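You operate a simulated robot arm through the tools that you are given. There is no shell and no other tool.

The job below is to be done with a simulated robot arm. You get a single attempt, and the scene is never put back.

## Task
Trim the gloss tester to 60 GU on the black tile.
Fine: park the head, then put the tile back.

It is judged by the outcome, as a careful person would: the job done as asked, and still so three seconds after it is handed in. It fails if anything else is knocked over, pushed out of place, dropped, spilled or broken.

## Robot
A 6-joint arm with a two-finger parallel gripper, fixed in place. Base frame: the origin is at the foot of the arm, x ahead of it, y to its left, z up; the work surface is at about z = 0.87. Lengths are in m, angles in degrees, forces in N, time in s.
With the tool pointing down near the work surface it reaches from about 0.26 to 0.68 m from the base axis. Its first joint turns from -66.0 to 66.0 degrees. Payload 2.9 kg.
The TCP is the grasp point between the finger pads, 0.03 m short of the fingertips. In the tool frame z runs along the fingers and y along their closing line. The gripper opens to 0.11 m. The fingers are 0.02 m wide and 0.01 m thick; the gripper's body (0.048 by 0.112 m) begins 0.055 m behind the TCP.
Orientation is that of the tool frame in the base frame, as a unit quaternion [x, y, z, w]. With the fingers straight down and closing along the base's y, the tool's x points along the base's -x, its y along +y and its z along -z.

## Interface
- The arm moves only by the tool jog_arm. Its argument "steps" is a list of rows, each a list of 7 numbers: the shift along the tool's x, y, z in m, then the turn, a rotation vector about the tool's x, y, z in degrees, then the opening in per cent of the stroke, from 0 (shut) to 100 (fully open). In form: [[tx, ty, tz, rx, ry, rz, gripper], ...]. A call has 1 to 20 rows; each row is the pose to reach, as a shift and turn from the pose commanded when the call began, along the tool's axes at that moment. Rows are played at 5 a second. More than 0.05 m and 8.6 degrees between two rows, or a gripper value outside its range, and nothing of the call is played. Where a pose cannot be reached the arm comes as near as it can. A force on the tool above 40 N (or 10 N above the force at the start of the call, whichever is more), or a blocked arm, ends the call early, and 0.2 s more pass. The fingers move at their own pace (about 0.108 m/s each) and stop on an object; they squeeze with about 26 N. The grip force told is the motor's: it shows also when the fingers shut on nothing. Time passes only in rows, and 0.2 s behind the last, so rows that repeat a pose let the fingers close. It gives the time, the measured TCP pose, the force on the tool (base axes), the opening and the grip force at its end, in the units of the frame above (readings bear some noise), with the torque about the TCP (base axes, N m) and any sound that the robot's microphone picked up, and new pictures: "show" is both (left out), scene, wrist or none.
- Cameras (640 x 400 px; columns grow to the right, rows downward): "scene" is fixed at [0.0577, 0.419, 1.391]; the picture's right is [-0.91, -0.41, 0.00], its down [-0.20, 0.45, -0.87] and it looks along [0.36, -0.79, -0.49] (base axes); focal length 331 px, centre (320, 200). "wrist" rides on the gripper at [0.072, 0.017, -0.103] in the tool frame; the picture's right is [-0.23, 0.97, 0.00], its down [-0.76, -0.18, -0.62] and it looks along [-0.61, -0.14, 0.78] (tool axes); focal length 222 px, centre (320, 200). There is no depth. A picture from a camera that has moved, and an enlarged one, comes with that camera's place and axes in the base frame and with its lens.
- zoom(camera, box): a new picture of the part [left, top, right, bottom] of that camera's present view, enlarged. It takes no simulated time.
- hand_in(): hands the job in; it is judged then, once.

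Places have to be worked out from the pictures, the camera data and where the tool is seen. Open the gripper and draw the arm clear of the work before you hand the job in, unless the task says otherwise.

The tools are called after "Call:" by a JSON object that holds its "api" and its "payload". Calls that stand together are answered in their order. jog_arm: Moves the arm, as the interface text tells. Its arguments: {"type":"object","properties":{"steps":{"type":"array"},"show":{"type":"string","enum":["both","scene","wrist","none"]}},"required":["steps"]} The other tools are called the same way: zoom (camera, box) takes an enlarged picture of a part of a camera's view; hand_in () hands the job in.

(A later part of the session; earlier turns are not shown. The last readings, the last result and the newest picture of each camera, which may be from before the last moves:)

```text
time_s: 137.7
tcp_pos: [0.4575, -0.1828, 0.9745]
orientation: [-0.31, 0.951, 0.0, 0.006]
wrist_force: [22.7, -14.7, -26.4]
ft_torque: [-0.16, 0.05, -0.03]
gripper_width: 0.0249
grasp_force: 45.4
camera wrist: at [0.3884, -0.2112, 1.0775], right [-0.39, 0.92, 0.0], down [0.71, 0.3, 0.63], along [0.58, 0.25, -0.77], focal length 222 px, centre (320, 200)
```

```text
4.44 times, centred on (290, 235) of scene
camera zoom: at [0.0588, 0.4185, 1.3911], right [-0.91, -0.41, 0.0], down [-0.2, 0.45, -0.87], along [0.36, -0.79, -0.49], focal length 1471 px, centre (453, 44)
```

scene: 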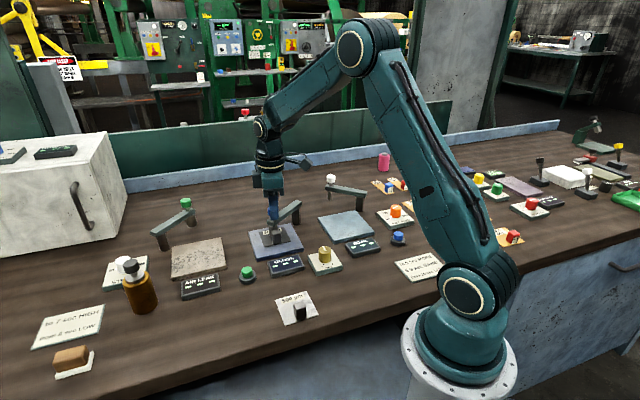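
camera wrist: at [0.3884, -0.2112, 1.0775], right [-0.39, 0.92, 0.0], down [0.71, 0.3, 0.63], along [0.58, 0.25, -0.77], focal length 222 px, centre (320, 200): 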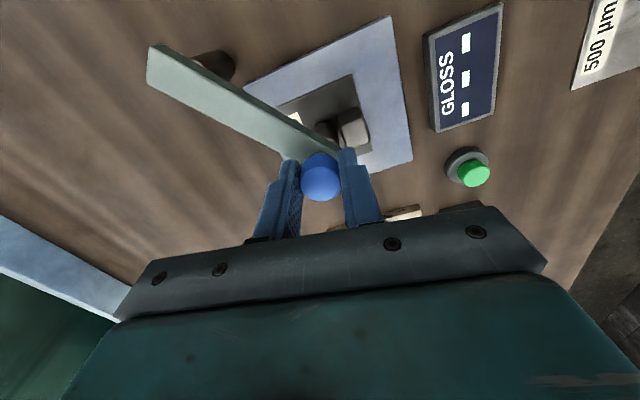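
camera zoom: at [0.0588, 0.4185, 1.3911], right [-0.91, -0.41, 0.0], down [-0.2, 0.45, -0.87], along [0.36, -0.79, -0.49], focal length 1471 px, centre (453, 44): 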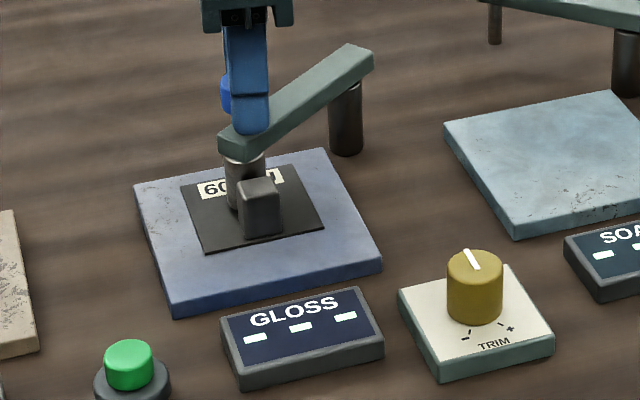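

The full swing went smoothly and the head is over the tile. Now I'll release, retreat to the side, wait, and read.

Call:
{"api": "jog_arm", "payload": {"steps": [[0, 0, 0, 0, 0, 0, 25], [0, 0, 0, 0, 0, 0, 50], [0, 0, 0, 0, 0, 0, 50], [0, 0, -0.03, 0, 0, 0, 50], [0, 0, -0.07, 0, 0, 0, 50], [-0.02, 0.03, -0.1, 0, 0, 0, 50], [-0.04, 0.07, -0.12, 0, 0, 0, 50], [-0.05, 0.11, -0.12, 0, 0, 0, 50], [-0.05, 0.11, -0.12, 0, 0, 0, 50], [-0.05, 0.11, -0.12, 0, 0, 0, 50], [-0.05, 0.11, -0.12, 0, 0, 0, 50], [-0.05, 0.11, -0.12, 0, 0, 0, 50], [-0.05, 0.11, -0.12, 0, 0, 0, 50], [-0.05, 0.11, -0.12, 0, 0, 0, 50], [-0.05, 0.11, -0.12, 0, 0, 0, 50], [-0.05, 0.11, -0.12, 0, 0, 0, 50], [-0.05, 0.11, -0.12, 0, 0, 0, 50], [-0.05, 0.11, -0.12, 0, 0, 0, 50], [-0.05, 0.11, -0.12, 0, 0, 0, 50], [-0.05, 0.11, -0.12, 0, 0, 0, 50]]}}

Call:
{"api": "zoom", "payload": {"camera": "scene", "box": [240, 190, 340, 280]}}

Call:
{"api": "jog_arm", "payload": {"steps": [[0, 0, 0, 0, 0, 0, 50], [0, 0, 0, 0, 0, 0, 50], [0, 0, 0, 0, 0, 0, 50], [0, 0, 0, 0, 0, 0, 50], [0, 0, 0, 0, 0, 0, 50], [0, 0, 0, 0, 0, 0, 50], [0, 0, 0, 0, 0, 0, 50], [0, 0, 0, 0, 0, 0, 50], [0, 0, 0, 0, 0, 0, 50], [0, 0, 0, 0, 0, 0, 50], [0, 0, 0, 0, 0, 0, 50], [0, 0, 0, 0, 0, 0, 50], [0, 0, 0, 0, 0, 0, 50], [0, 0, 0, 0, 0, 0, 50], [0, 0, 0, 0, 0, 0, 50], [0, 0, 0, 0, 0, 0, 50], [0, 0, 0, 0, 0, 0, 50], [0, 0, 0, 0, 0, 0, 50], [0, 0, 0, 0, 0, 0, 50], [0, 0, 0, 0, 0, 0, 50]]}}

Call:
{"api": "zoom", "payload": {"camera": "scene", "box": [240, 190, 340, 280]}}

Call:
{"api": "zoom", "payload": {"camera": "wrist", "box": [220, 0, 520, 180]}}

```text
time_s: 141.9
tcp_pos: [0.4326, -0.067, 1.0949]
orientation: [-0.309, 0.951, 0.001, 0.006]
wrist_force: [-0.1, -0.2, -0.1]
ft_torque: [-0.03, -0.01, 0.01]
gripper_width: 0.0549
grasp_force: 0.2
camera wrist: at [0.3628, -0.0944, 1.1994], right [-0.39, 0.92, 0.0], down [0.72, 0.3, 0.63], along [0.58, 0.25, -0.78], focal length 222 px, centre (320, 200)
```

scene: 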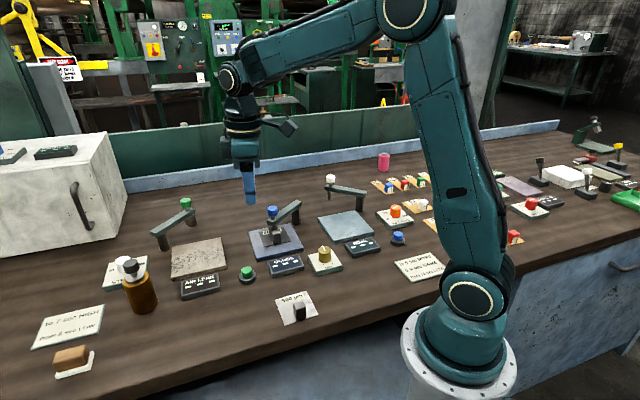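
wrist: 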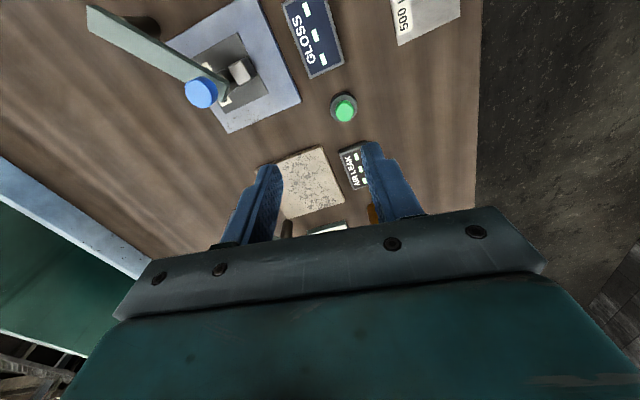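

```text
4.44 times, centred on (290, 235) of scene
camera zoom: at [0.0577, 0.419, 1.391], right [-0.91, -0.41, 0.0], down [-0.2, 0.45, -0.87], along [0.36, -0.79, -0.49], focal length 1471 px, centre (453, 44)
```

zoom: 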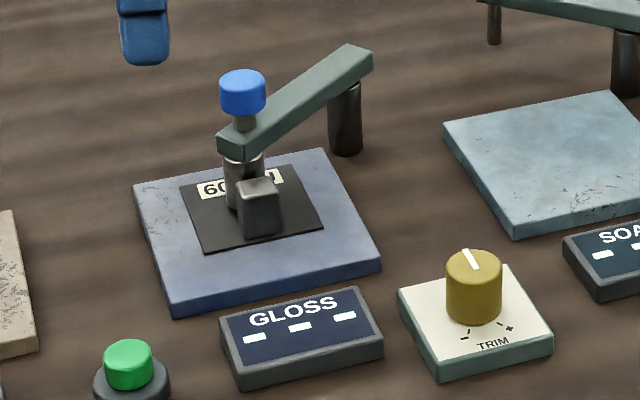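

```text
time_s: 146.1
tcp_pos: [0.4322, -0.0666, 1.0964]
orientation: [-0.309, 0.951, 0.001, 0.004]
wrist_force: [-0.2, -0.8, -0.1]
ft_torque: [-0.01, -0.01, -0.01]
gripper_width: 0.0549
grasp_force: 0.0
camera wrist: at [0.3628, -0.0944, 1.1994], right [-0.39, 0.92, 0.0], down [0.72, 0.3, 0.63], along [0.58, 0.25, -0.78], focal length 222 px, centre (320, 200)
```

scene: 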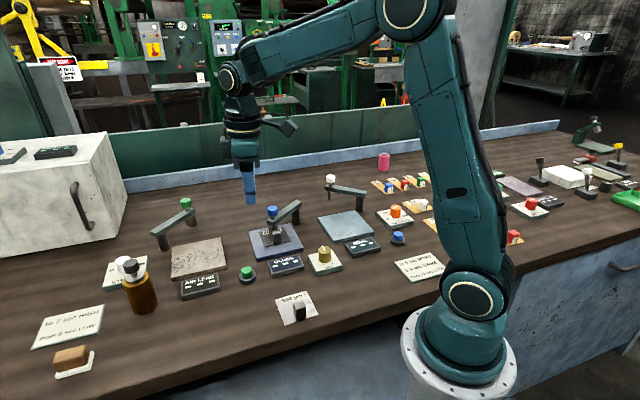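
wrist: 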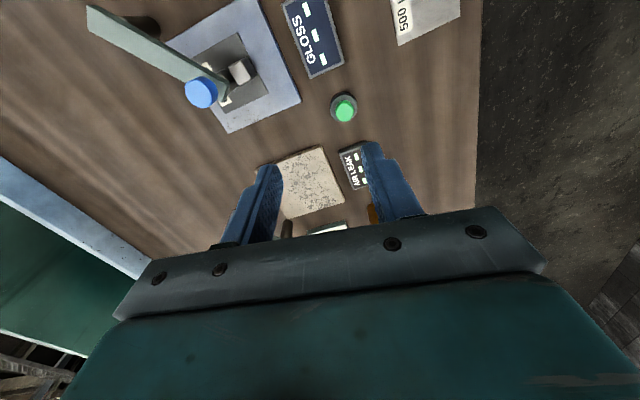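

```text
4.44 times, centred on (290, 235) of scene
camera zoom: at [0.0577, 0.419, 1.391], right [-0.91, -0.41, 0.0], down [-0.2, 0.45, -0.87], along [0.36, -0.79, -0.49], focal length 1471 px, centre (453, 44)
```

zoom: 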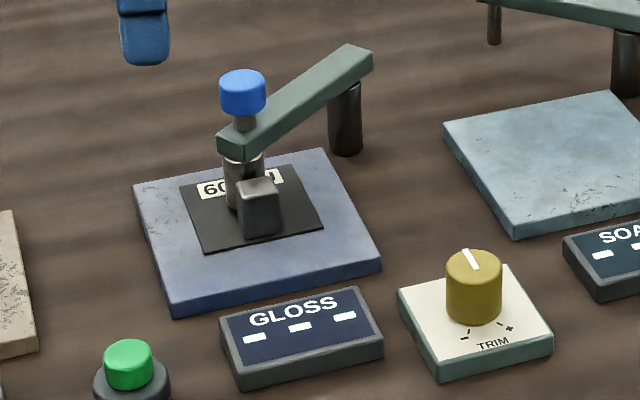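

```text
2.13 times, centred on (370, 90) of wrist
camera zoom: at [0.3628, -0.0944, 1.1994], right [-0.39, 0.92, 0.0], down [0.72, 0.3, 0.63], along [0.58, 0.25, -0.78], focal length 474 px, centre (213, 435)
```

zoom: 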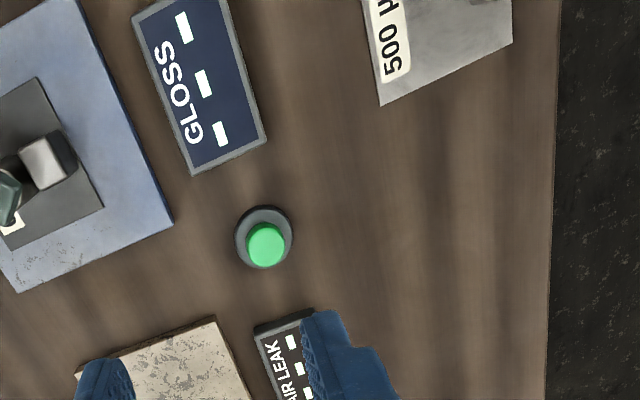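

There's still nothing after 8 s undisturbed, so the tester must need a trigger. The green button is actually nearest to the GLOSS display, 86 mm away against 103 mm for AIR LEAK, so it may well be GLOSS's read button. I'll bring closed fingertips above it.

Call:
{"api": "jog_arm", "payload": {"steps": [[-0.01, 0.01, 0.03, 0, 0, 0, 20], [-0.02, 0.02, 0.07, 0, 0, 0, 0], [-0.029, 0.0291, 0.11, 0, 0, 0, 0], [-0.029, 0.0291, 0.14, 0, 0, 0, 0], [-0.029, 0.0291, 0.155, 0, 0, 0, 0]]}}

Call:
{"api": "zoom", "payload": {"camera": "wrist", "box": [220, 60, 420, 220]}}

Call:
{"api": "zoom", "payload": {"camera": "scene", "box": [210, 240, 310, 300]}}

```text
time_s: 147.3
tcp_pos: [0.4392, -0.025, 0.9383]
orientation: [-0.309, 0.951, 0.001, 0.005]
wrist_force: [0.6, -1.0, -0.5]
ft_torque: [0.02, 0.0, -0.03]
gripper_width: 0.0
grasp_force: 25.6
camera wrist: at [0.3703, -0.0527, 1.0422], right [-0.39, 0.92, 0.0], down [0.72, 0.3, 0.63], along [0.58, 0.25, -0.78], focal length 222 px, centre (320, 200)
```

scene: 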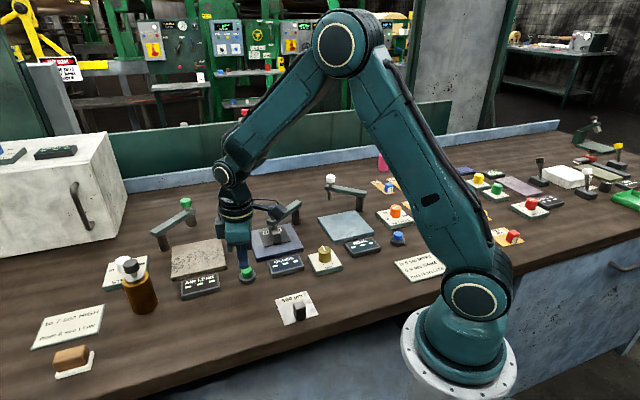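
wrist: 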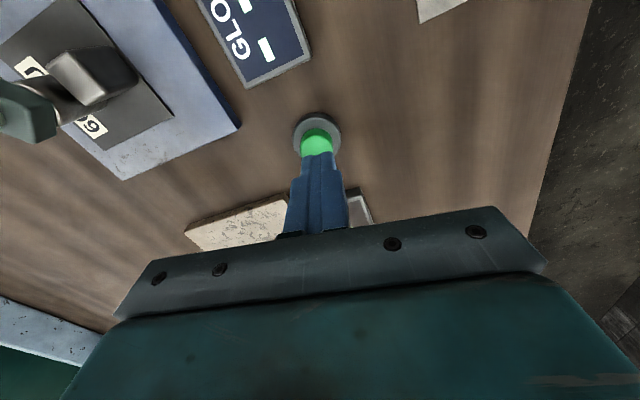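

```text
2.50 times, centred on (320, 140) of wrist
camera zoom: at [0.3703, -0.0527, 1.0422], right [-0.39, 0.92, 0.0], down [0.72, 0.3, 0.63], along [0.58, 0.25, -0.78], focal length 555 px, centre (320, 350)
```

zoom: 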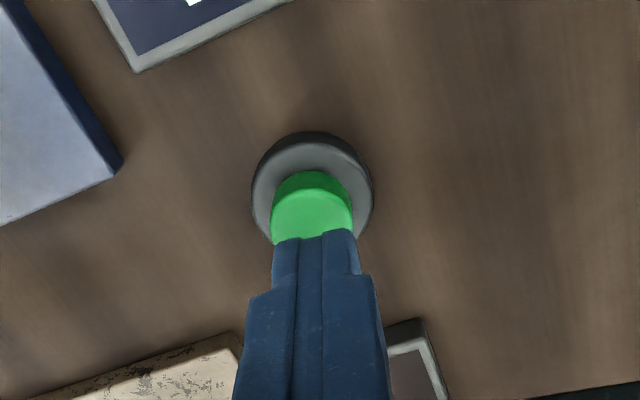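

```text
6.40 times, centred on (260, 270) of scene
camera zoom: at [0.0578, 0.419, 1.391], right [-0.91, -0.41, 0.0], down [-0.2, 0.45, -0.87], along [0.36, -0.79, -0.49], focal length 2118 px, centre (704, -248)
```

zoom: 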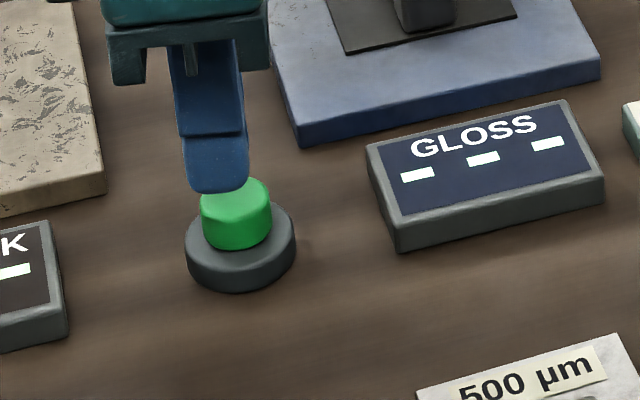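

The fingertips are just above the green cap. I'll shift 4 mm to centre and press gently, then come back up and read the display.

Call:
{"api": "jog_arm", "payload": {"steps": [[0.004, 0, 0.006, 0, 0, 0, 0], [0.004, 0, 0.011, 0, 0, 0, 0], [0.004, 0, 0.015, 0, 0, 0, 0], [0.004, 0, 0.018, 0, 0, 0, 0], [0.004, 0, 0.02, 0, 0, 0, 0], [0.004, 0, 0.022, 0, 0, 0, 0]]}}

Call:
{"api": "zoom", "payload": {"camera": "scene", "box": [180, 230, 320, 310]}}

```text
time_s: 148.7
tcp_pos: [0.4355, -0.0261, 0.9187]
orientation: [-0.31, 0.951, 0.001, 0.006]
wrist_force: [-3.1, 6.1, 22.2]
ft_torque: [0.13, 0.16, -0.08]
gripper_width: 0.0001
grasp_force: 26.1
heard: click
camera wrist: at [0.3657, -0.0539, 1.0217], right [-0.39, 0.92, 0.0], down [0.71, 0.3, 0.63], along [0.58, 0.25, -0.77], focal length 222 px, centre (320, 200)
```

scene: 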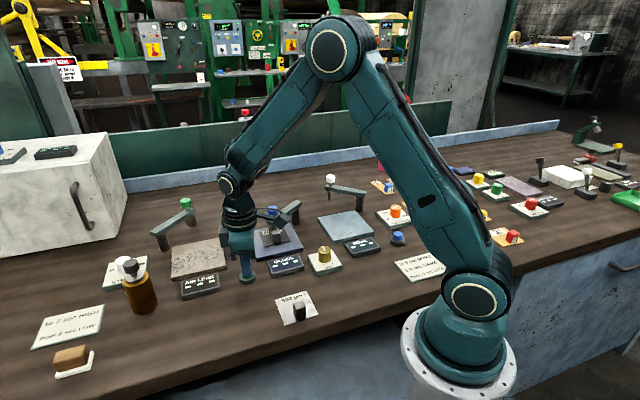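
wrist: 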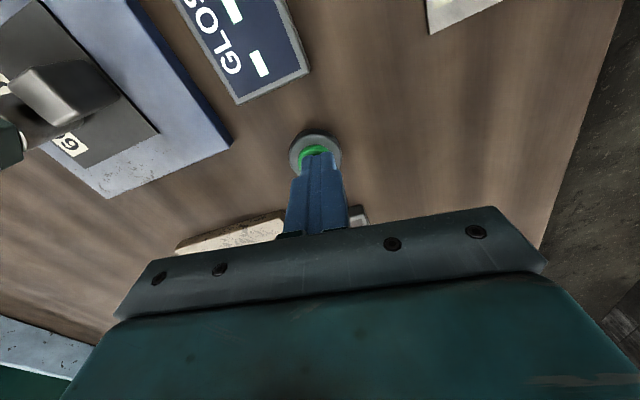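

```text
4.57 times, centred on (250, 270) of scene
camera zoom: at [0.0574, 0.4192, 1.3909], right [-0.91, -0.41, 0.0], down [-0.2, 0.45, -0.87], along [0.36, -0.79, -0.49], focal length 1513 px, centre (640, -120)
```

zoom: 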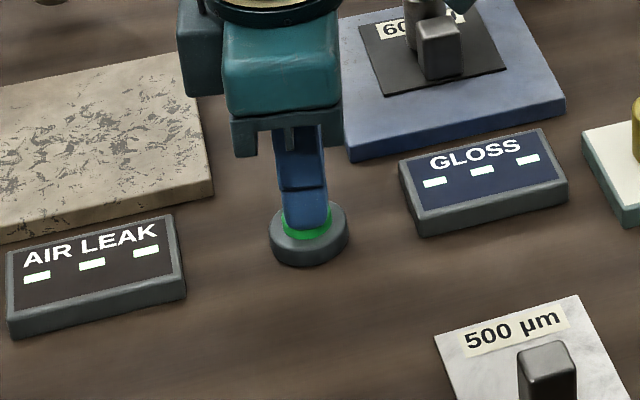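

A click was heard: the button works. I'll lift off and watch both displays for a few seconds.

Call:
{"api": "jog_arm", "payload": {"steps": [[0.004, 0, 0.012, 0, 0, 0, 0], [0.004, 0, -0.02, 0, 0, 0, 0], [0.02, 0, -0.06, 0, 0, 0, 0], [0.04, 0.02, -0.1, 0, 0, 0, 0]]}}

Call:
{"api": "zoom", "payload": {"camera": "scene", "box": [180, 220, 340, 310]}}

Call:
{"api": "jog_arm", "payload": {"steps": [[0, 0, 0, 0, 0, 0, 0], [0, 0, 0, 0, 0, 0, 0], [0, 0, 0, 0, 0, 0, 0], [0, 0, 0, 0, 0, 0, 0], [0, 0, 0, 0, 0, 0, 0], [0, 0, 0, 0, 0, 0, 0], [0, 0, 0, 0, 0, 0, 0], [0, 0, 0, 0, 0, 0, 0], [0, 0, 0, 0, 0, 0, 0], [0, 0, 0, 0, 0, 0, 0]], "show": "none"}}

Call:
{"api": "zoom", "payload": {"camera": "scene", "box": [180, 220, 340, 310]}}

```text
time_s: 149.0
tcp_pos: [0.4374, -0.0267, 0.9201]
orientation: [-0.31, 0.951, -0.002, 0.017]
wrist_force: [-6.1, 1.7, 28.0]
ft_torque: [-0.06, 0.36, -0.05]
gripper_width: 0.0001
grasp_force: 25.9
stopped in row 1: the force on the tool passed its limit at 62 N (the readings are from after the stop); the commanded pose is now the measured one
camera wrist: at [0.3662, -0.0546, 1.0226], right [-0.39, 0.92, -0.01], down [0.7, 0.3, 0.65], along [0.6, 0.25, -0.76], focal length 222 px, centre (320, 200)
```

scene: 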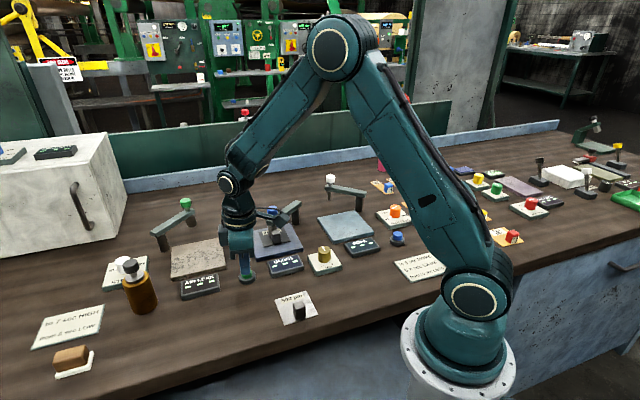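
wrist: 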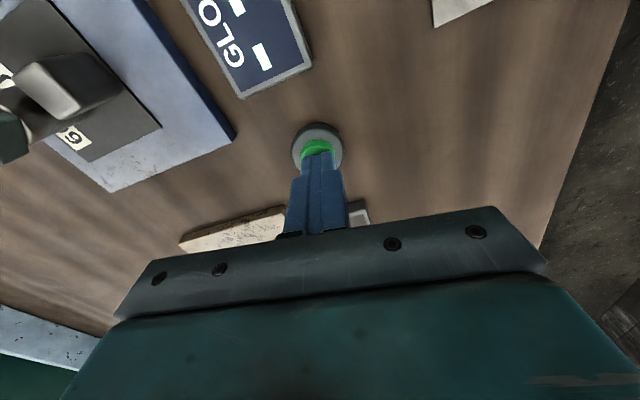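

```text
4.00 times, centred on (260, 265) of scene
camera zoom: at [0.0563, 0.4192, 1.391], right [-0.91, -0.41, 0.0], down [-0.2, 0.45, -0.87], along [0.36, -0.79, -0.49], focal length 1324 px, centre (560, -60)
```

zoom: 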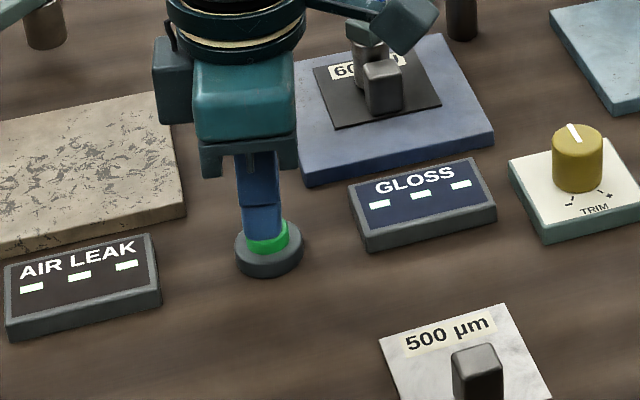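

```text
time_s: 149.7
tcp_pos: [0.4391, -0.0272, 0.9208]
orientation: [-0.31, 0.951, -0.002, 0.018]
wrist_force: [-3.4, -0.3, 10.7]
ft_torque: [-0.03, 0.2, 0.02]
gripper_width: 0.0
grasp_force: 25.9
stopped in row 3: the force on the tool passed its limit at 149 N (the readings are from after the stop); the commanded pose is now the measured one
```

```text
4.00 times, centred on (260, 265) of scene
camera zoom: at [0.0575, 0.4191, 1.391], right [-0.91, -0.41, 0.0], down [-0.2, 0.45, -0.87], along [0.36, -0.79, -0.49], focal length 1324 px, centre (560, -60)
```

zoom: 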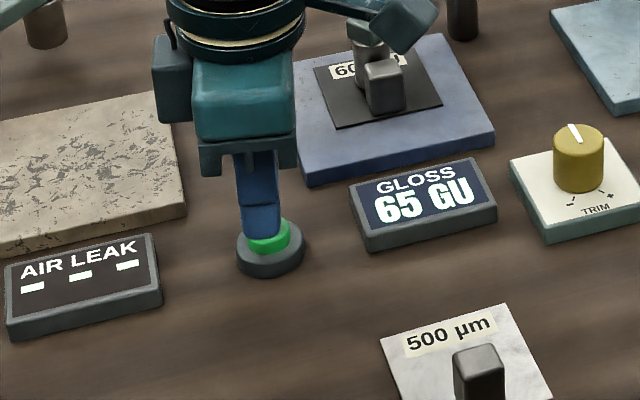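

The GLOSS display now reads 65 GU, so the green button is its read button. My lift-off rows were relative to the pressed pose and pushed down instead, so I'll lift straight up now and check the button and display.

Call:
{"api": "jog_arm", "payload": {"steps": [[0, 0, -0.01, 0, 0, 0, 0], [0, 0, -0.04, 0, 0, 0, 0], [0, 0, -0.08, 0, 0, 0, 0], [0, 0, -0.12, 0, 0, 0, 0]]}}

Call:
{"api": "zoom", "payload": {"camera": "scene", "box": [180, 220, 340, 310]}}

Call:
{"api": "zoom", "payload": {"camera": "scene", "box": [220, 245, 280, 285]}}

```text
time_s: 150.7
tcp_pos: [0.4367, -0.0289, 1.0423]
orientation: [-0.31, 0.951, -0.002, 0.018]
wrist_force: [0.8, -0.3, 0.5]
ft_torque: [0.04, -0.02, -0.01]
gripper_width: 0.0
grasp_force: 26.2
camera wrist: at [0.364, -0.0571, 1.144], right [-0.39, 0.92, -0.01], down [0.7, 0.3, 0.65], along [0.6, 0.25, -0.76], focal length 222 px, centre (320, 200)
```

scene: 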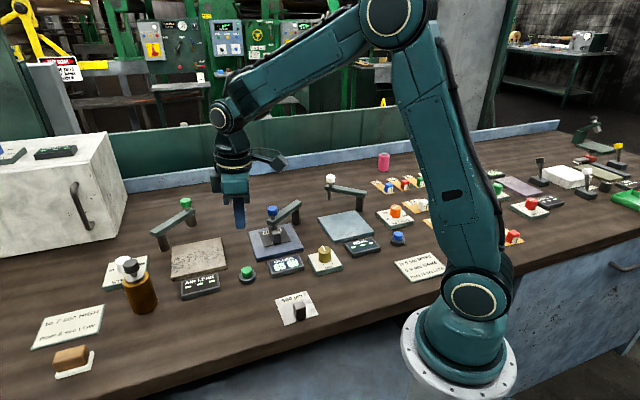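
wrist: 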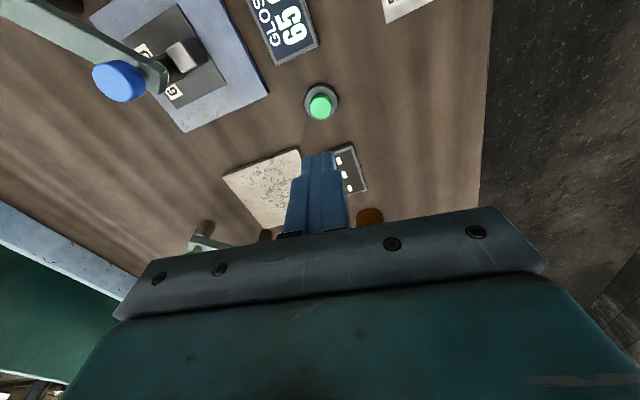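

```text
4.00 times, centred on (260, 265) of scene
camera zoom: at [0.0577, 0.419, 1.391], right [-0.91, -0.41, 0.0], down [-0.2, 0.45, -0.87], along [0.36, -0.79, -0.49], focal length 1324 px, centre (560, -60)
```

zoom: 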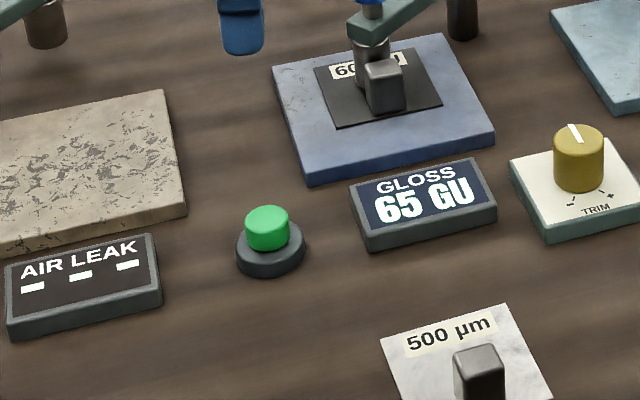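

```text
10.00 times, centred on (250, 265) of scene
camera zoom: at [0.0577, 0.419, 1.391], right [-0.91, -0.41, 0.0], down [-0.2, 0.45, -0.87], along [0.36, -0.79, -0.49], focal length 3309 px, centre (1020, -450)
```

zoom: 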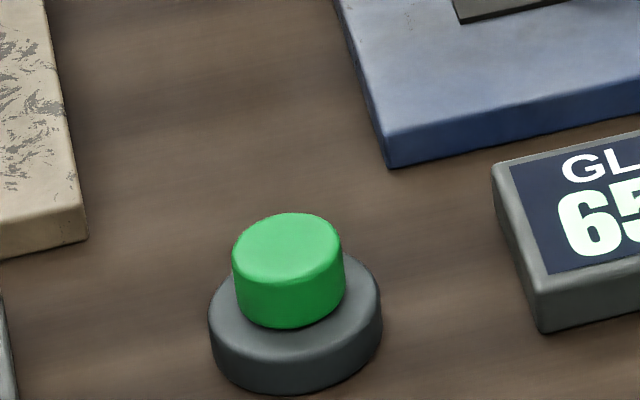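

The button is intact and the reading is a stable 65 GU, so the trim must come down by 5. First I'll square up the tool, which tilted about 2° during the hard press.

Call:
{"api": "jog_arm", "payload": {"steps": [[0, 0, -0.01, -0.4, 0.9, 0, 0], [0, 0, -0.01, -0.86, 1.89, 0, 0], [0, 0, -0.01, -0.86, 1.89, 0, 0]], "show": "none"}}

```text
time_s: 151.5
tcp_pos: [0.4355, -0.0277, 1.051]
orientation: [-0.311, 0.951, 0.0, -0.001]
wrist_force: [0.5, -0.1, 0.2]
ft_torque: [0.02, 0.01, -0.02]
gripper_width: 0.0
grasp_force: 25.6
```

Square again. I'll travel to above the trim knob, turning the gripper back to the earlier working angle.

Call:
{"api": "jog_arm", "payload": {"steps": [[0.016, -0.001, 0, 0, 0, 7.4, 20], [0.032, -0.002, 0, 0, 0, 14.8, 60], [0.049, -0.004, 0, 0, 0, 22.2, 60], [0.065, -0.005, 0, 0, 0, 29.6, 60], [0.082, -0.006, 0, 0, 0, 37, 60], [0.098, -0.007, 0, 0, 0, 44.4, 60], [0.114, -0.0085, 0, 0, 0, 51.8, 60], [0.131, -0.01, 0, 0, 0, 59.2, 60], [0.147, -0.011, 0, 0, 0, 66.6, 60], [0.163, -0.012, 0, 0, 0, 74, 60], [0.1797, -0.0133, 0, 0, 0, 81, 60], [0.1797, -0.0133, 0.04, 0, 0, 81, 60], [0.1797, -0.0133, 0.08, 0, 0, 81, 60], [0.1797, -0.0133, 0.11, 0, 0, 81, 60]]}}

Call:
{"api": "zoom", "payload": {"camera": "wrist", "box": [200, 40, 440, 240]}}

Call:
{"api": "zoom", "payload": {"camera": "scene", "box": [260, 220, 360, 290]}}

```text
time_s: 154.5
tcp_pos: [0.2985, -0.1469, 0.9402]
orientation: [0.381, 0.924, -0.001, -0.001]
wrist_force: [0.1, -0.7, -0.6]
ft_torque: [0.0, -0.01, -0.01]
gripper_width: 0.066
grasp_force: 0.2
camera wrist: at [0.2592, -0.082, 1.0433], right [0.85, 0.53, 0.0], down [0.41, -0.66, 0.62], along [0.33, -0.53, -0.78], focal length 222 px, centre (320, 200)
```

scene: 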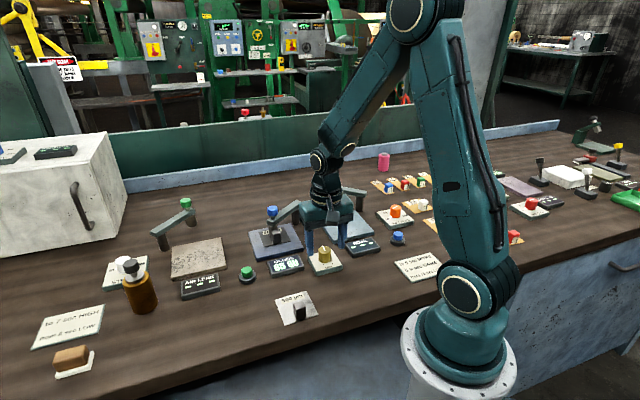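
wrist: 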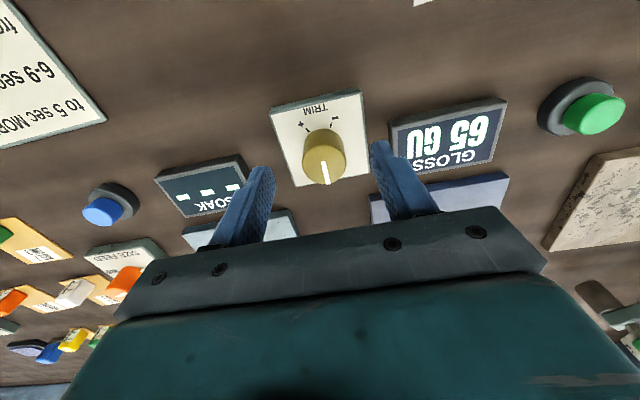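

```text
2.00 times, centred on (320, 140) of wrist
camera zoom: at [0.2592, -0.082, 1.0433], right [0.85, 0.53, 0.0], down [0.41, -0.66, 0.62], along [0.33, -0.53, -0.78], focal length 444 px, centre (320, 320)
```

zoom: 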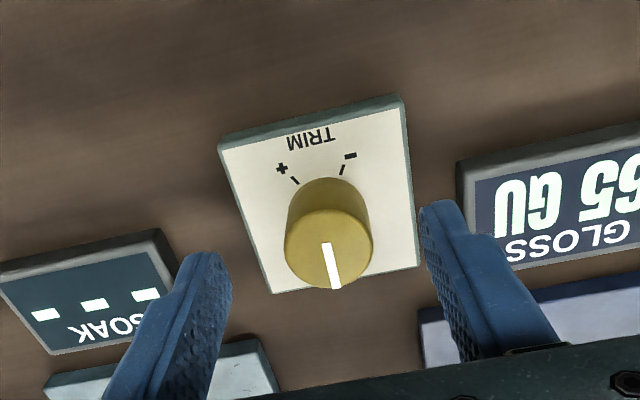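

```text
5.71 times, centred on (310, 255) of scene
camera zoom: at [0.0577, 0.419, 1.391], right [-0.91, -0.41, 0.0], down [-0.2, 0.45, -0.87], along [0.36, -0.79, -0.49], focal length 1891 px, centre (377, -114)
```

zoom: 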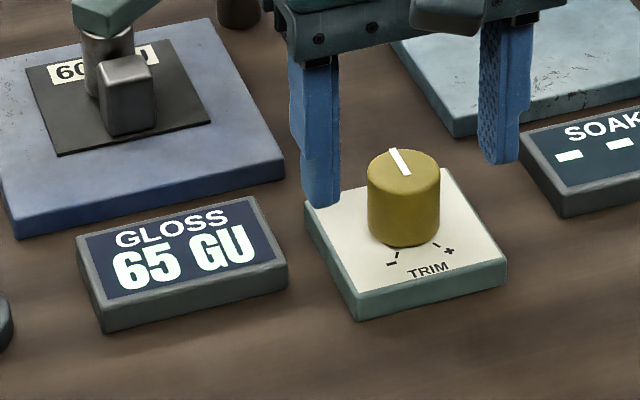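

The display still holds 65 GU. I'll centre on the knob, close, and turn about 12° counter-clockwise toward "−", then see if the reading follows live.

Call:
{"api": "jog_arm", "payload": {"steps": [[0.0024, 0.0028, 0.012, 0, 0, 0, 60], [0.0024, 0.0028, 0.0212, 0, 0, 0, 60], [0.0024, 0.0028, 0.0212, 0, 0, 0, 30], [0.0024, 0.0028, 0.0212, 0, 0, 0, 0], [0.0024, 0.0028, 0.0212, 0, 0, 0, 0], [0.0024, 0.0028, 0.0212, 0, 0, 0, 0], [0.0024, 0.0028, 0.0212, 0, 0, -4, 0], [0.0024, 0.0028, 0.0212, 0, 0, -8, 0], [0.0024, 0.0028, 0.0212, 0, 0, -12, 0], [0.0024, 0.0028, 0.0212, 0, 0, -12, 0]]}}

Call:
{"api": "zoom", "payload": {"camera": "scene", "box": [260, 220, 360, 290]}}

```text
time_s: 156.7
tcp_pos: [0.2969, -0.1431, 0.9184]
orientation: [0.284, 0.959, -0.003, -0.001]
wrist_force: [-11.8, -23.3, -14.6]
ft_torque: [0.6, -0.77, -0.09]
gripper_width: 0.03
grasp_force: 45.0
camera wrist: at [0.2464, -0.0869, 1.023], right [0.72, 0.69, -0.01], down [0.54, -0.56, 0.62], along [0.43, -0.45, -0.78], focal length 222 px, centre (320, 200)
```

scene: 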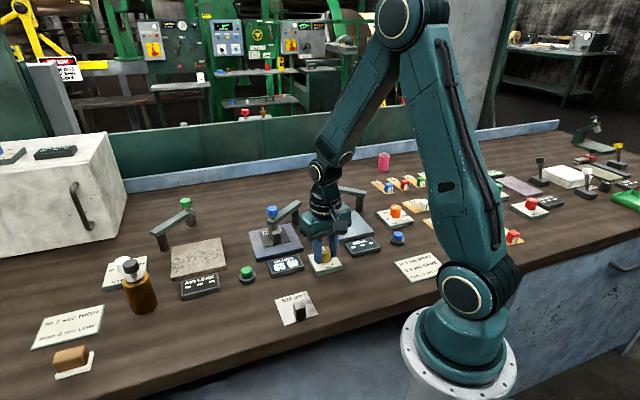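
wrist: 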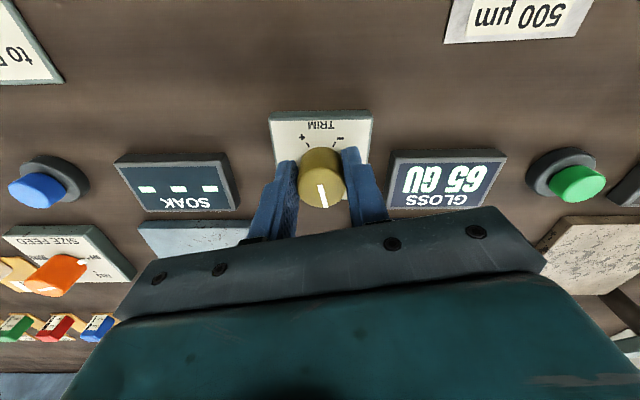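

```text
5.71 times, centred on (310, 255) of scene
camera zoom: at [0.0576, 0.4183, 1.3912], right [-0.91, -0.41, 0.0], down [-0.2, 0.45, -0.87], along [0.36, -0.79, -0.49], focal length 1891 px, centre (377, -114)
```

zoom: 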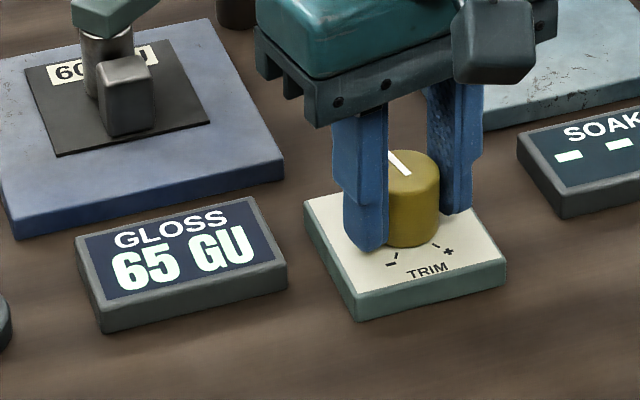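

The display didn't follow (still 65), so it only updates when the green button is pressed. I'll turn further, to about 40° toward "−" in total, release, and take a new reading to learn the gain.

Call:
{"api": "jog_arm", "payload": {"steps": [[-0.0001, -0.0013, 0, 0, 0, 0, 0], [-0.0001, -0.0013, 0, 0, 0, -7, 0], [-0.0001, -0.0013, 0, 0, 0, -14, 0], [-0.0001, -0.0013, 0, 0, 0, -21, 0], [-0.0001, -0.0013, 0, 0, 0, -28, 0], [-0.0001, -0.0013, 0, 0, 0, -28, 0]]}}

Call:
{"api": "zoom", "payload": {"camera": "wrist", "box": [240, 80, 400, 220]}}

Call:
{"api": "zoom", "payload": {"camera": "scene", "box": [260, 220, 360, 290]}}

```text
time_s: 157.7
tcp_pos: [0.2965, -0.1432, 0.9187]
orientation: [0.13, 0.992, -0.003, -0.002]
wrist_force: [1.3, -6.0, -4.5]
ft_torque: [0.9, 0.17, 0.0]
gripper_width: 0.0297
grasp_force: 45.2
stopped in row 4: the force on the tool passed its limit at 41 N (the readings are from after the stop); the commanded pose is now the measured one
camera wrist: at [0.2317, -0.1066, 1.0233], right [0.47, 0.88, -0.01], down [0.69, -0.36, 0.62], along [0.55, -0.3, -0.78], focal length 222 px, centre (320, 200)
```

scene: 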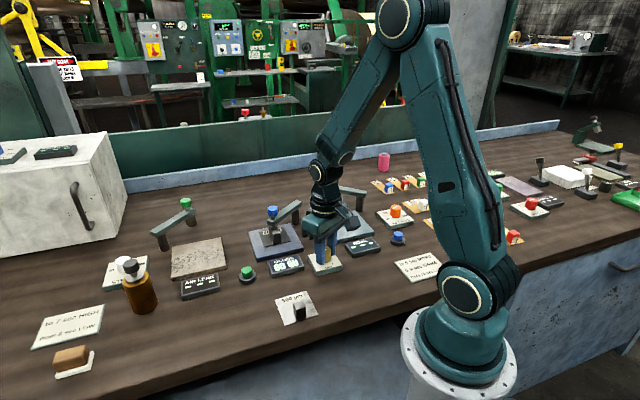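
wrist: 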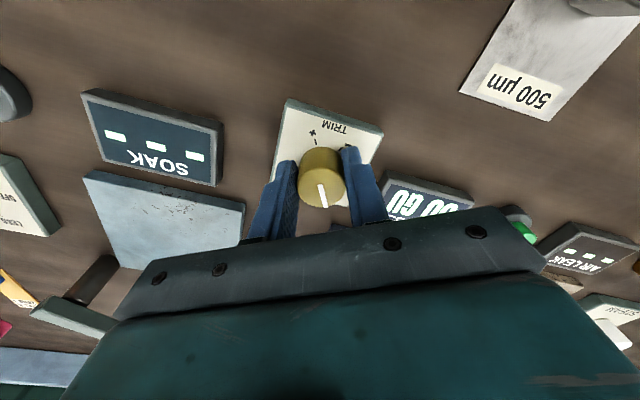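

```text
2.86 times, centred on (320, 150) of wrist
camera zoom: at [0.2317, -0.1066, 1.0233], right [0.47, 0.88, -0.01], down [0.69, -0.36, 0.62], along [0.55, -0.3, -0.78], focal length 635 px, centre (320, 343)
```

zoom: 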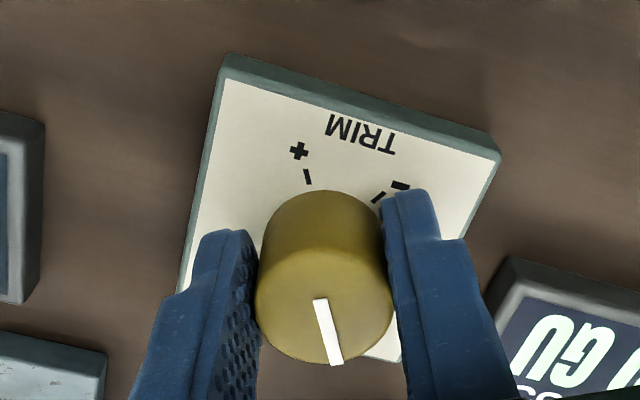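

```text
5.71 times, centred on (310, 255) of scene
camera zoom: at [0.0578, 0.4189, 1.391], right [-0.91, -0.41, 0.0], down [-0.2, 0.45, -0.87], along [0.36, -0.79, -0.49], focal length 1891 px, centre (377, -114)
```

zoom: 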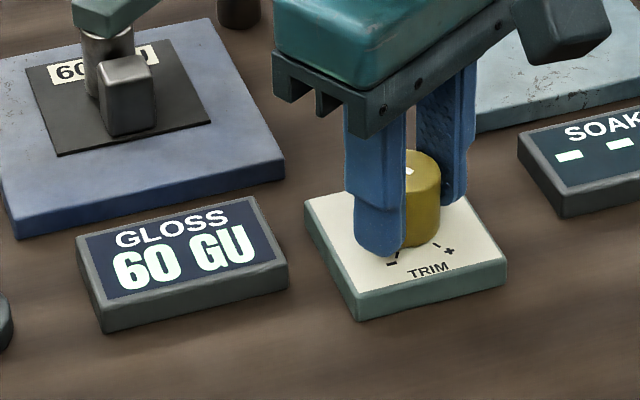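

The display now reads 60 GU, so the trim does act live with a short lag. I'll wait a second still gripping to make sure it has settled.

Call:
{"api": "jog_arm", "payload": {"steps": [[0, 0, 0, 0, 0, 0, 0], [0, 0, 0, 0, 0, 0, 0], [0, 0, 0, 0, 0, 0, 0], [0, 0, 0, 0, 0, 0, 0], [0, 0, 0, 0, 0, 0, 0], [0, 0, 0, 0, 0, 0, 0], [0, 0, 0, 0, 0, 0, 0], [0, 0, 0, 0, 0, 0, 0], [0, 0, 0, 0, 0, 0, 0], [0, 0, 0, 0, 0, 0, 0]], "show": "none"}}

Call:
{"api": "zoom", "payload": {"camera": "scene", "box": [260, 220, 360, 290]}}

```text
time_s: 159.9
tcp_pos: [0.2971, -0.1433, 0.9193]
orientation: [0.129, 0.992, -0.003, -0.002]
wrist_force: [0.7, -13.4, -12.0]
ft_torque: [0.67, -0.44, -0.07]
gripper_width: 0.0298
grasp_force: 45.1
```

```text
5.71 times, centred on (310, 255) of scene
camera zoom: at [0.0579, 0.4186, 1.3911], right [-0.91, -0.41, 0.0], down [-0.2, 0.45, -0.87], along [0.36, -0.79, -0.49], focal length 1891 px, centre (377, -114)
```

zoom: 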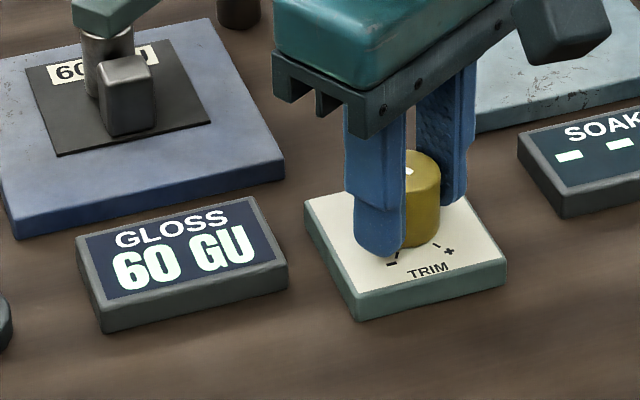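

Stable at 60 GU. I'll release the knob gently and check that the reading holds.

Call:
{"api": "jog_arm", "payload": {"steps": [[0, 0, 0, 0, 0, 0, 22], [0, 0, 0, 0, 0, 0, 32], [0, 0, 0, 0, 0, 0, 55], [0, 0, 0, 0, 0, 0, 60], [0, 0, -0.02, 0, 0, 0, 60], [0, 0, -0.06, 0, 0, 0, 60], [0, 0, -0.11, 0, 0, 0, 60], [0, 0, -0.11, 0, 0, 0, 60], [0, 0, -0.11, 0, 0, 0, 60], [0, 0, -0.11, 0, 0, 0, 60]]}}

Call:
{"api": "zoom", "payload": {"camera": "scene", "box": [260, 220, 360, 290]}}

Call:
{"api": "zoom", "payload": {"camera": "wrist", "box": [220, 40, 460, 200]}}

```text
time_s: 162.1
tcp_pos: [0.2984, -0.1415, 1.0302]
orientation: [0.13, 0.992, -0.004, -0.003]
wrist_force: [0.0, -0.4, 0.7]
ft_torque: [0.01, -0.01, 0.01]
gripper_width: 0.0662
grasp_force: 0.0
camera wrist: at [0.2326, -0.1049, 1.134], right [0.47, 0.88, -0.01], down [0.69, -0.36, 0.62], along [0.55, -0.3, -0.78], focal length 222 px, centre (320, 200)
```

scene: 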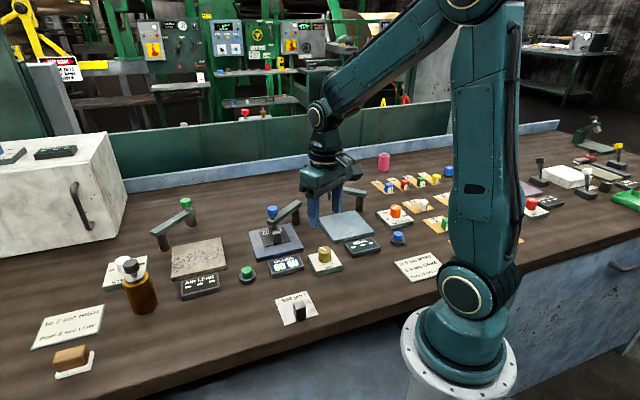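
wrist: 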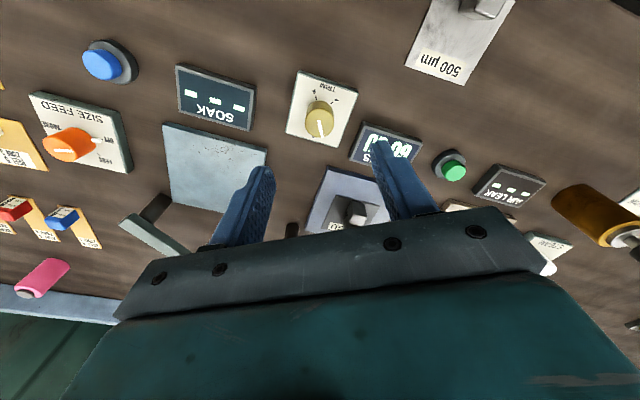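

```text
5.71 times, centred on (310, 255) of scene
camera zoom: at [0.0577, 0.419, 1.391], right [-0.91, -0.41, 0.0], down [-0.2, 0.45, -0.87], along [0.36, -0.79, -0.49], focal length 1891 px, centre (377, -114)
```

zoom: 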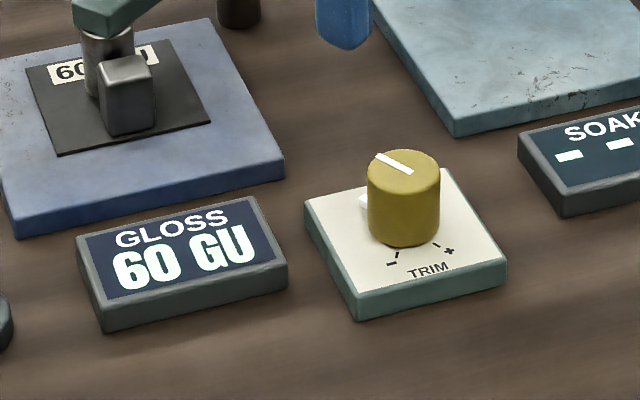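

```text
2.50 times, centred on (340, 120) of wrist
camera zoom: at [0.2326, -0.1049, 1.134], right [0.47, 0.88, -0.01], down [0.69, -0.36, 0.62], along [0.55, -0.3, -0.78], focal length 555 px, centre (270, 400)
```

zoom: 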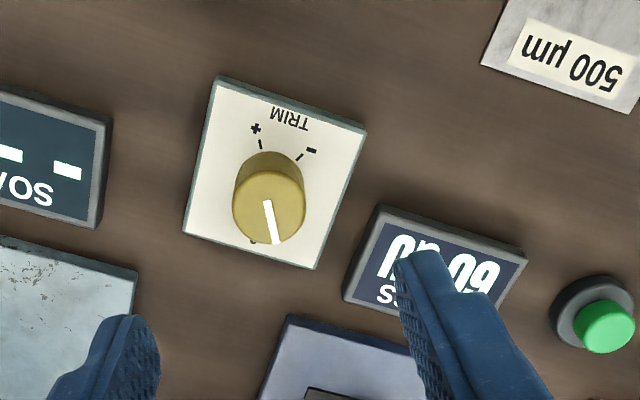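

The reading holds at 60 GU with the hand off. Now I'll park the head: first a move to above the blue knob, with a small tilt correction.

Call:
{"api": "jog_arm", "payload": {"steps": [[-0.03, 0.0005, -0.01, -0.25, -0.15, 0, 50], [-0.065, 0.001, -0.01, -0.5, -0.29, 0, 50], [-0.1, 0.0015, -0.01, -0.5, -0.29, 0, 50], [-0.135, 0.002, -0.01, -0.5, -0.29, 0, 50], [-0.1644, 0.0022, -0.01, -0.5, -0.29, 0, 50], [-0.1644, 0.0022, -0.01, -0.5, -0.29, 0, 50]]}}

Call:
{"api": "zoom", "payload": {"camera": "wrist", "box": [200, 20, 440, 220]}}

Call:
{"api": "zoom", "payload": {"camera": "scene", "box": [240, 190, 340, 280]}}

```text
time_s: 163.5
tcp_pos: [0.4571, -0.184, 1.0385]
orientation: [0.13, 0.991, 0.0, 0.001]
wrist_force: [-0.4, -0.1, 0.9]
ft_torque: [0.01, 0.01, -0.03]
gripper_width: 0.0551
grasp_force: 0.1
camera wrist: at [0.3913, -0.1478, 1.1419], right [0.47, 0.88, 0.0], down [0.69, -0.37, 0.62], along [0.55, -0.29, -0.78], focal length 222 px, centre (320, 200)
```

scene: 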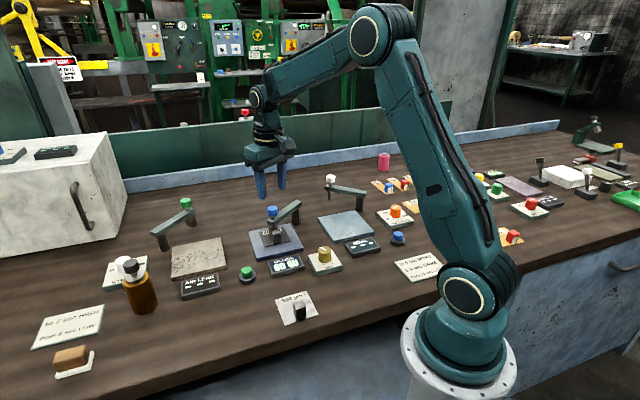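
wrist: 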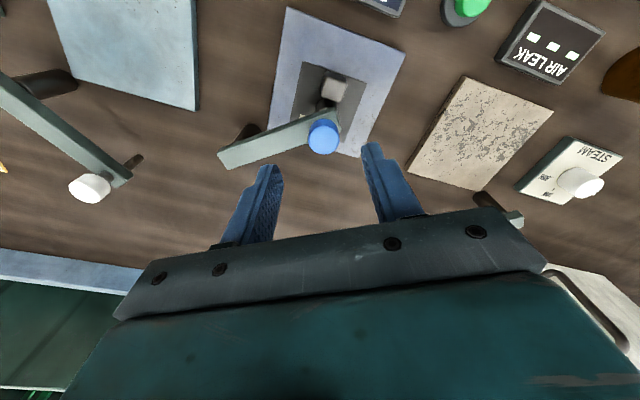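

```text
2.00 times, centred on (320, 120) of wrist
camera zoom: at [0.3913, -0.1478, 1.1419], right [0.47, 0.88, 0.0], down [0.69, -0.37, 0.62], along [0.55, -0.29, -0.78], focal length 444 px, centre (320, 360)
```

zoom: 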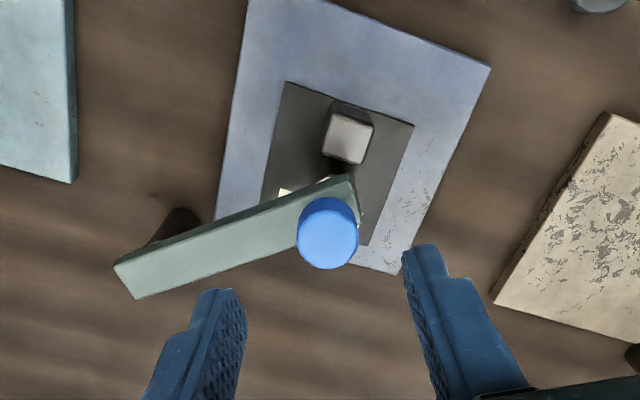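

```text
4.44 times, centred on (290, 235) of scene
camera zoom: at [0.0578, 0.419, 1.391], right [-0.91, -0.41, 0.0], down [-0.2, 0.45, -0.87], along [0.36, -0.79, -0.49], focal length 1471 px, centre (453, 44)
```

zoom: 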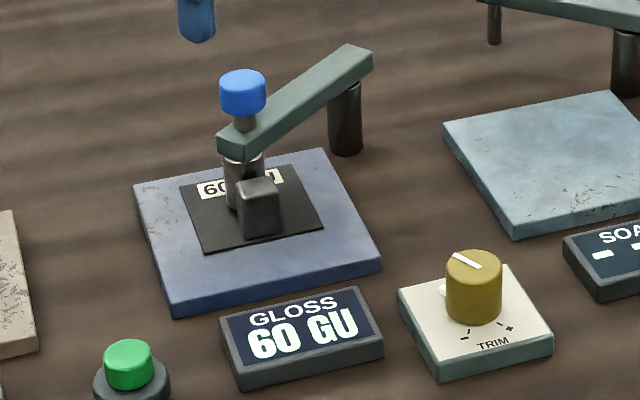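

Still 60 GU. I'll descend around the knob and check alignment before closing.

Call:
{"api": "jog_arm", "payload": {"steps": [[-0.001, 0.001, 0.03, 0, 0, 0, 50], [-0.001, 0.001, 0.055, 0, 0, 0, 50], [-0.001, 0.001, 0.0655, 0, 0, 0, 50]], "show": "wrist"}}

Call:
{"api": "zoom", "payload": {"camera": "wrist", "box": [200, 40, 440, 240]}}

```text
time_s: 164.3
tcp_pos: [0.4567, -0.1838, 0.9726]
orientation: [0.13, 0.992, 0.001, 0.002]
wrist_force: [0.1, -0.1, -0.5]
ft_torque: [-0.01, 0.04, -0.03]
gripper_width: 0.0549
grasp_force: 0.1
camera wrist: at [0.3914, -0.1469, 1.0771], right [0.47, 0.88, 0.0], down [0.69, -0.37, 0.62], along [0.55, -0.29, -0.78], focal length 222 px, centre (320, 200)
```

wrist: 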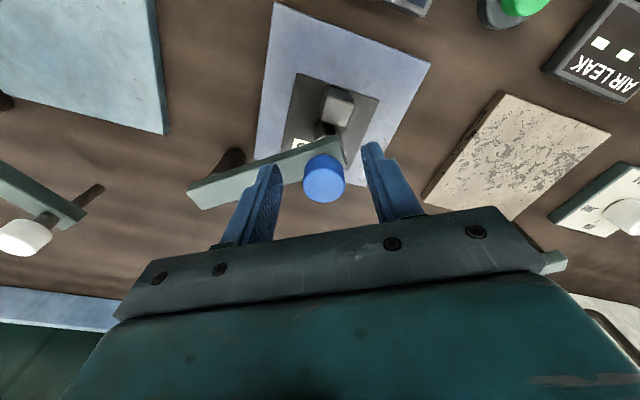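

```text
2.00 times, centred on (320, 140) of wrist
camera zoom: at [0.3914, -0.1469, 1.0771], right [0.47, 0.88, 0.0], down [0.69, -0.37, 0.62], along [0.55, -0.29, -0.78], focal length 444 px, centre (320, 320)
```

zoom: 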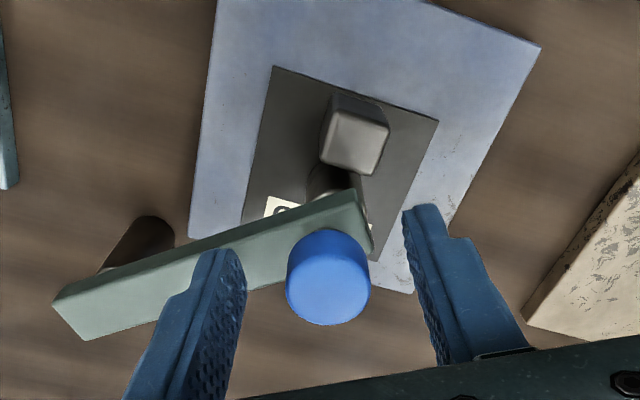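

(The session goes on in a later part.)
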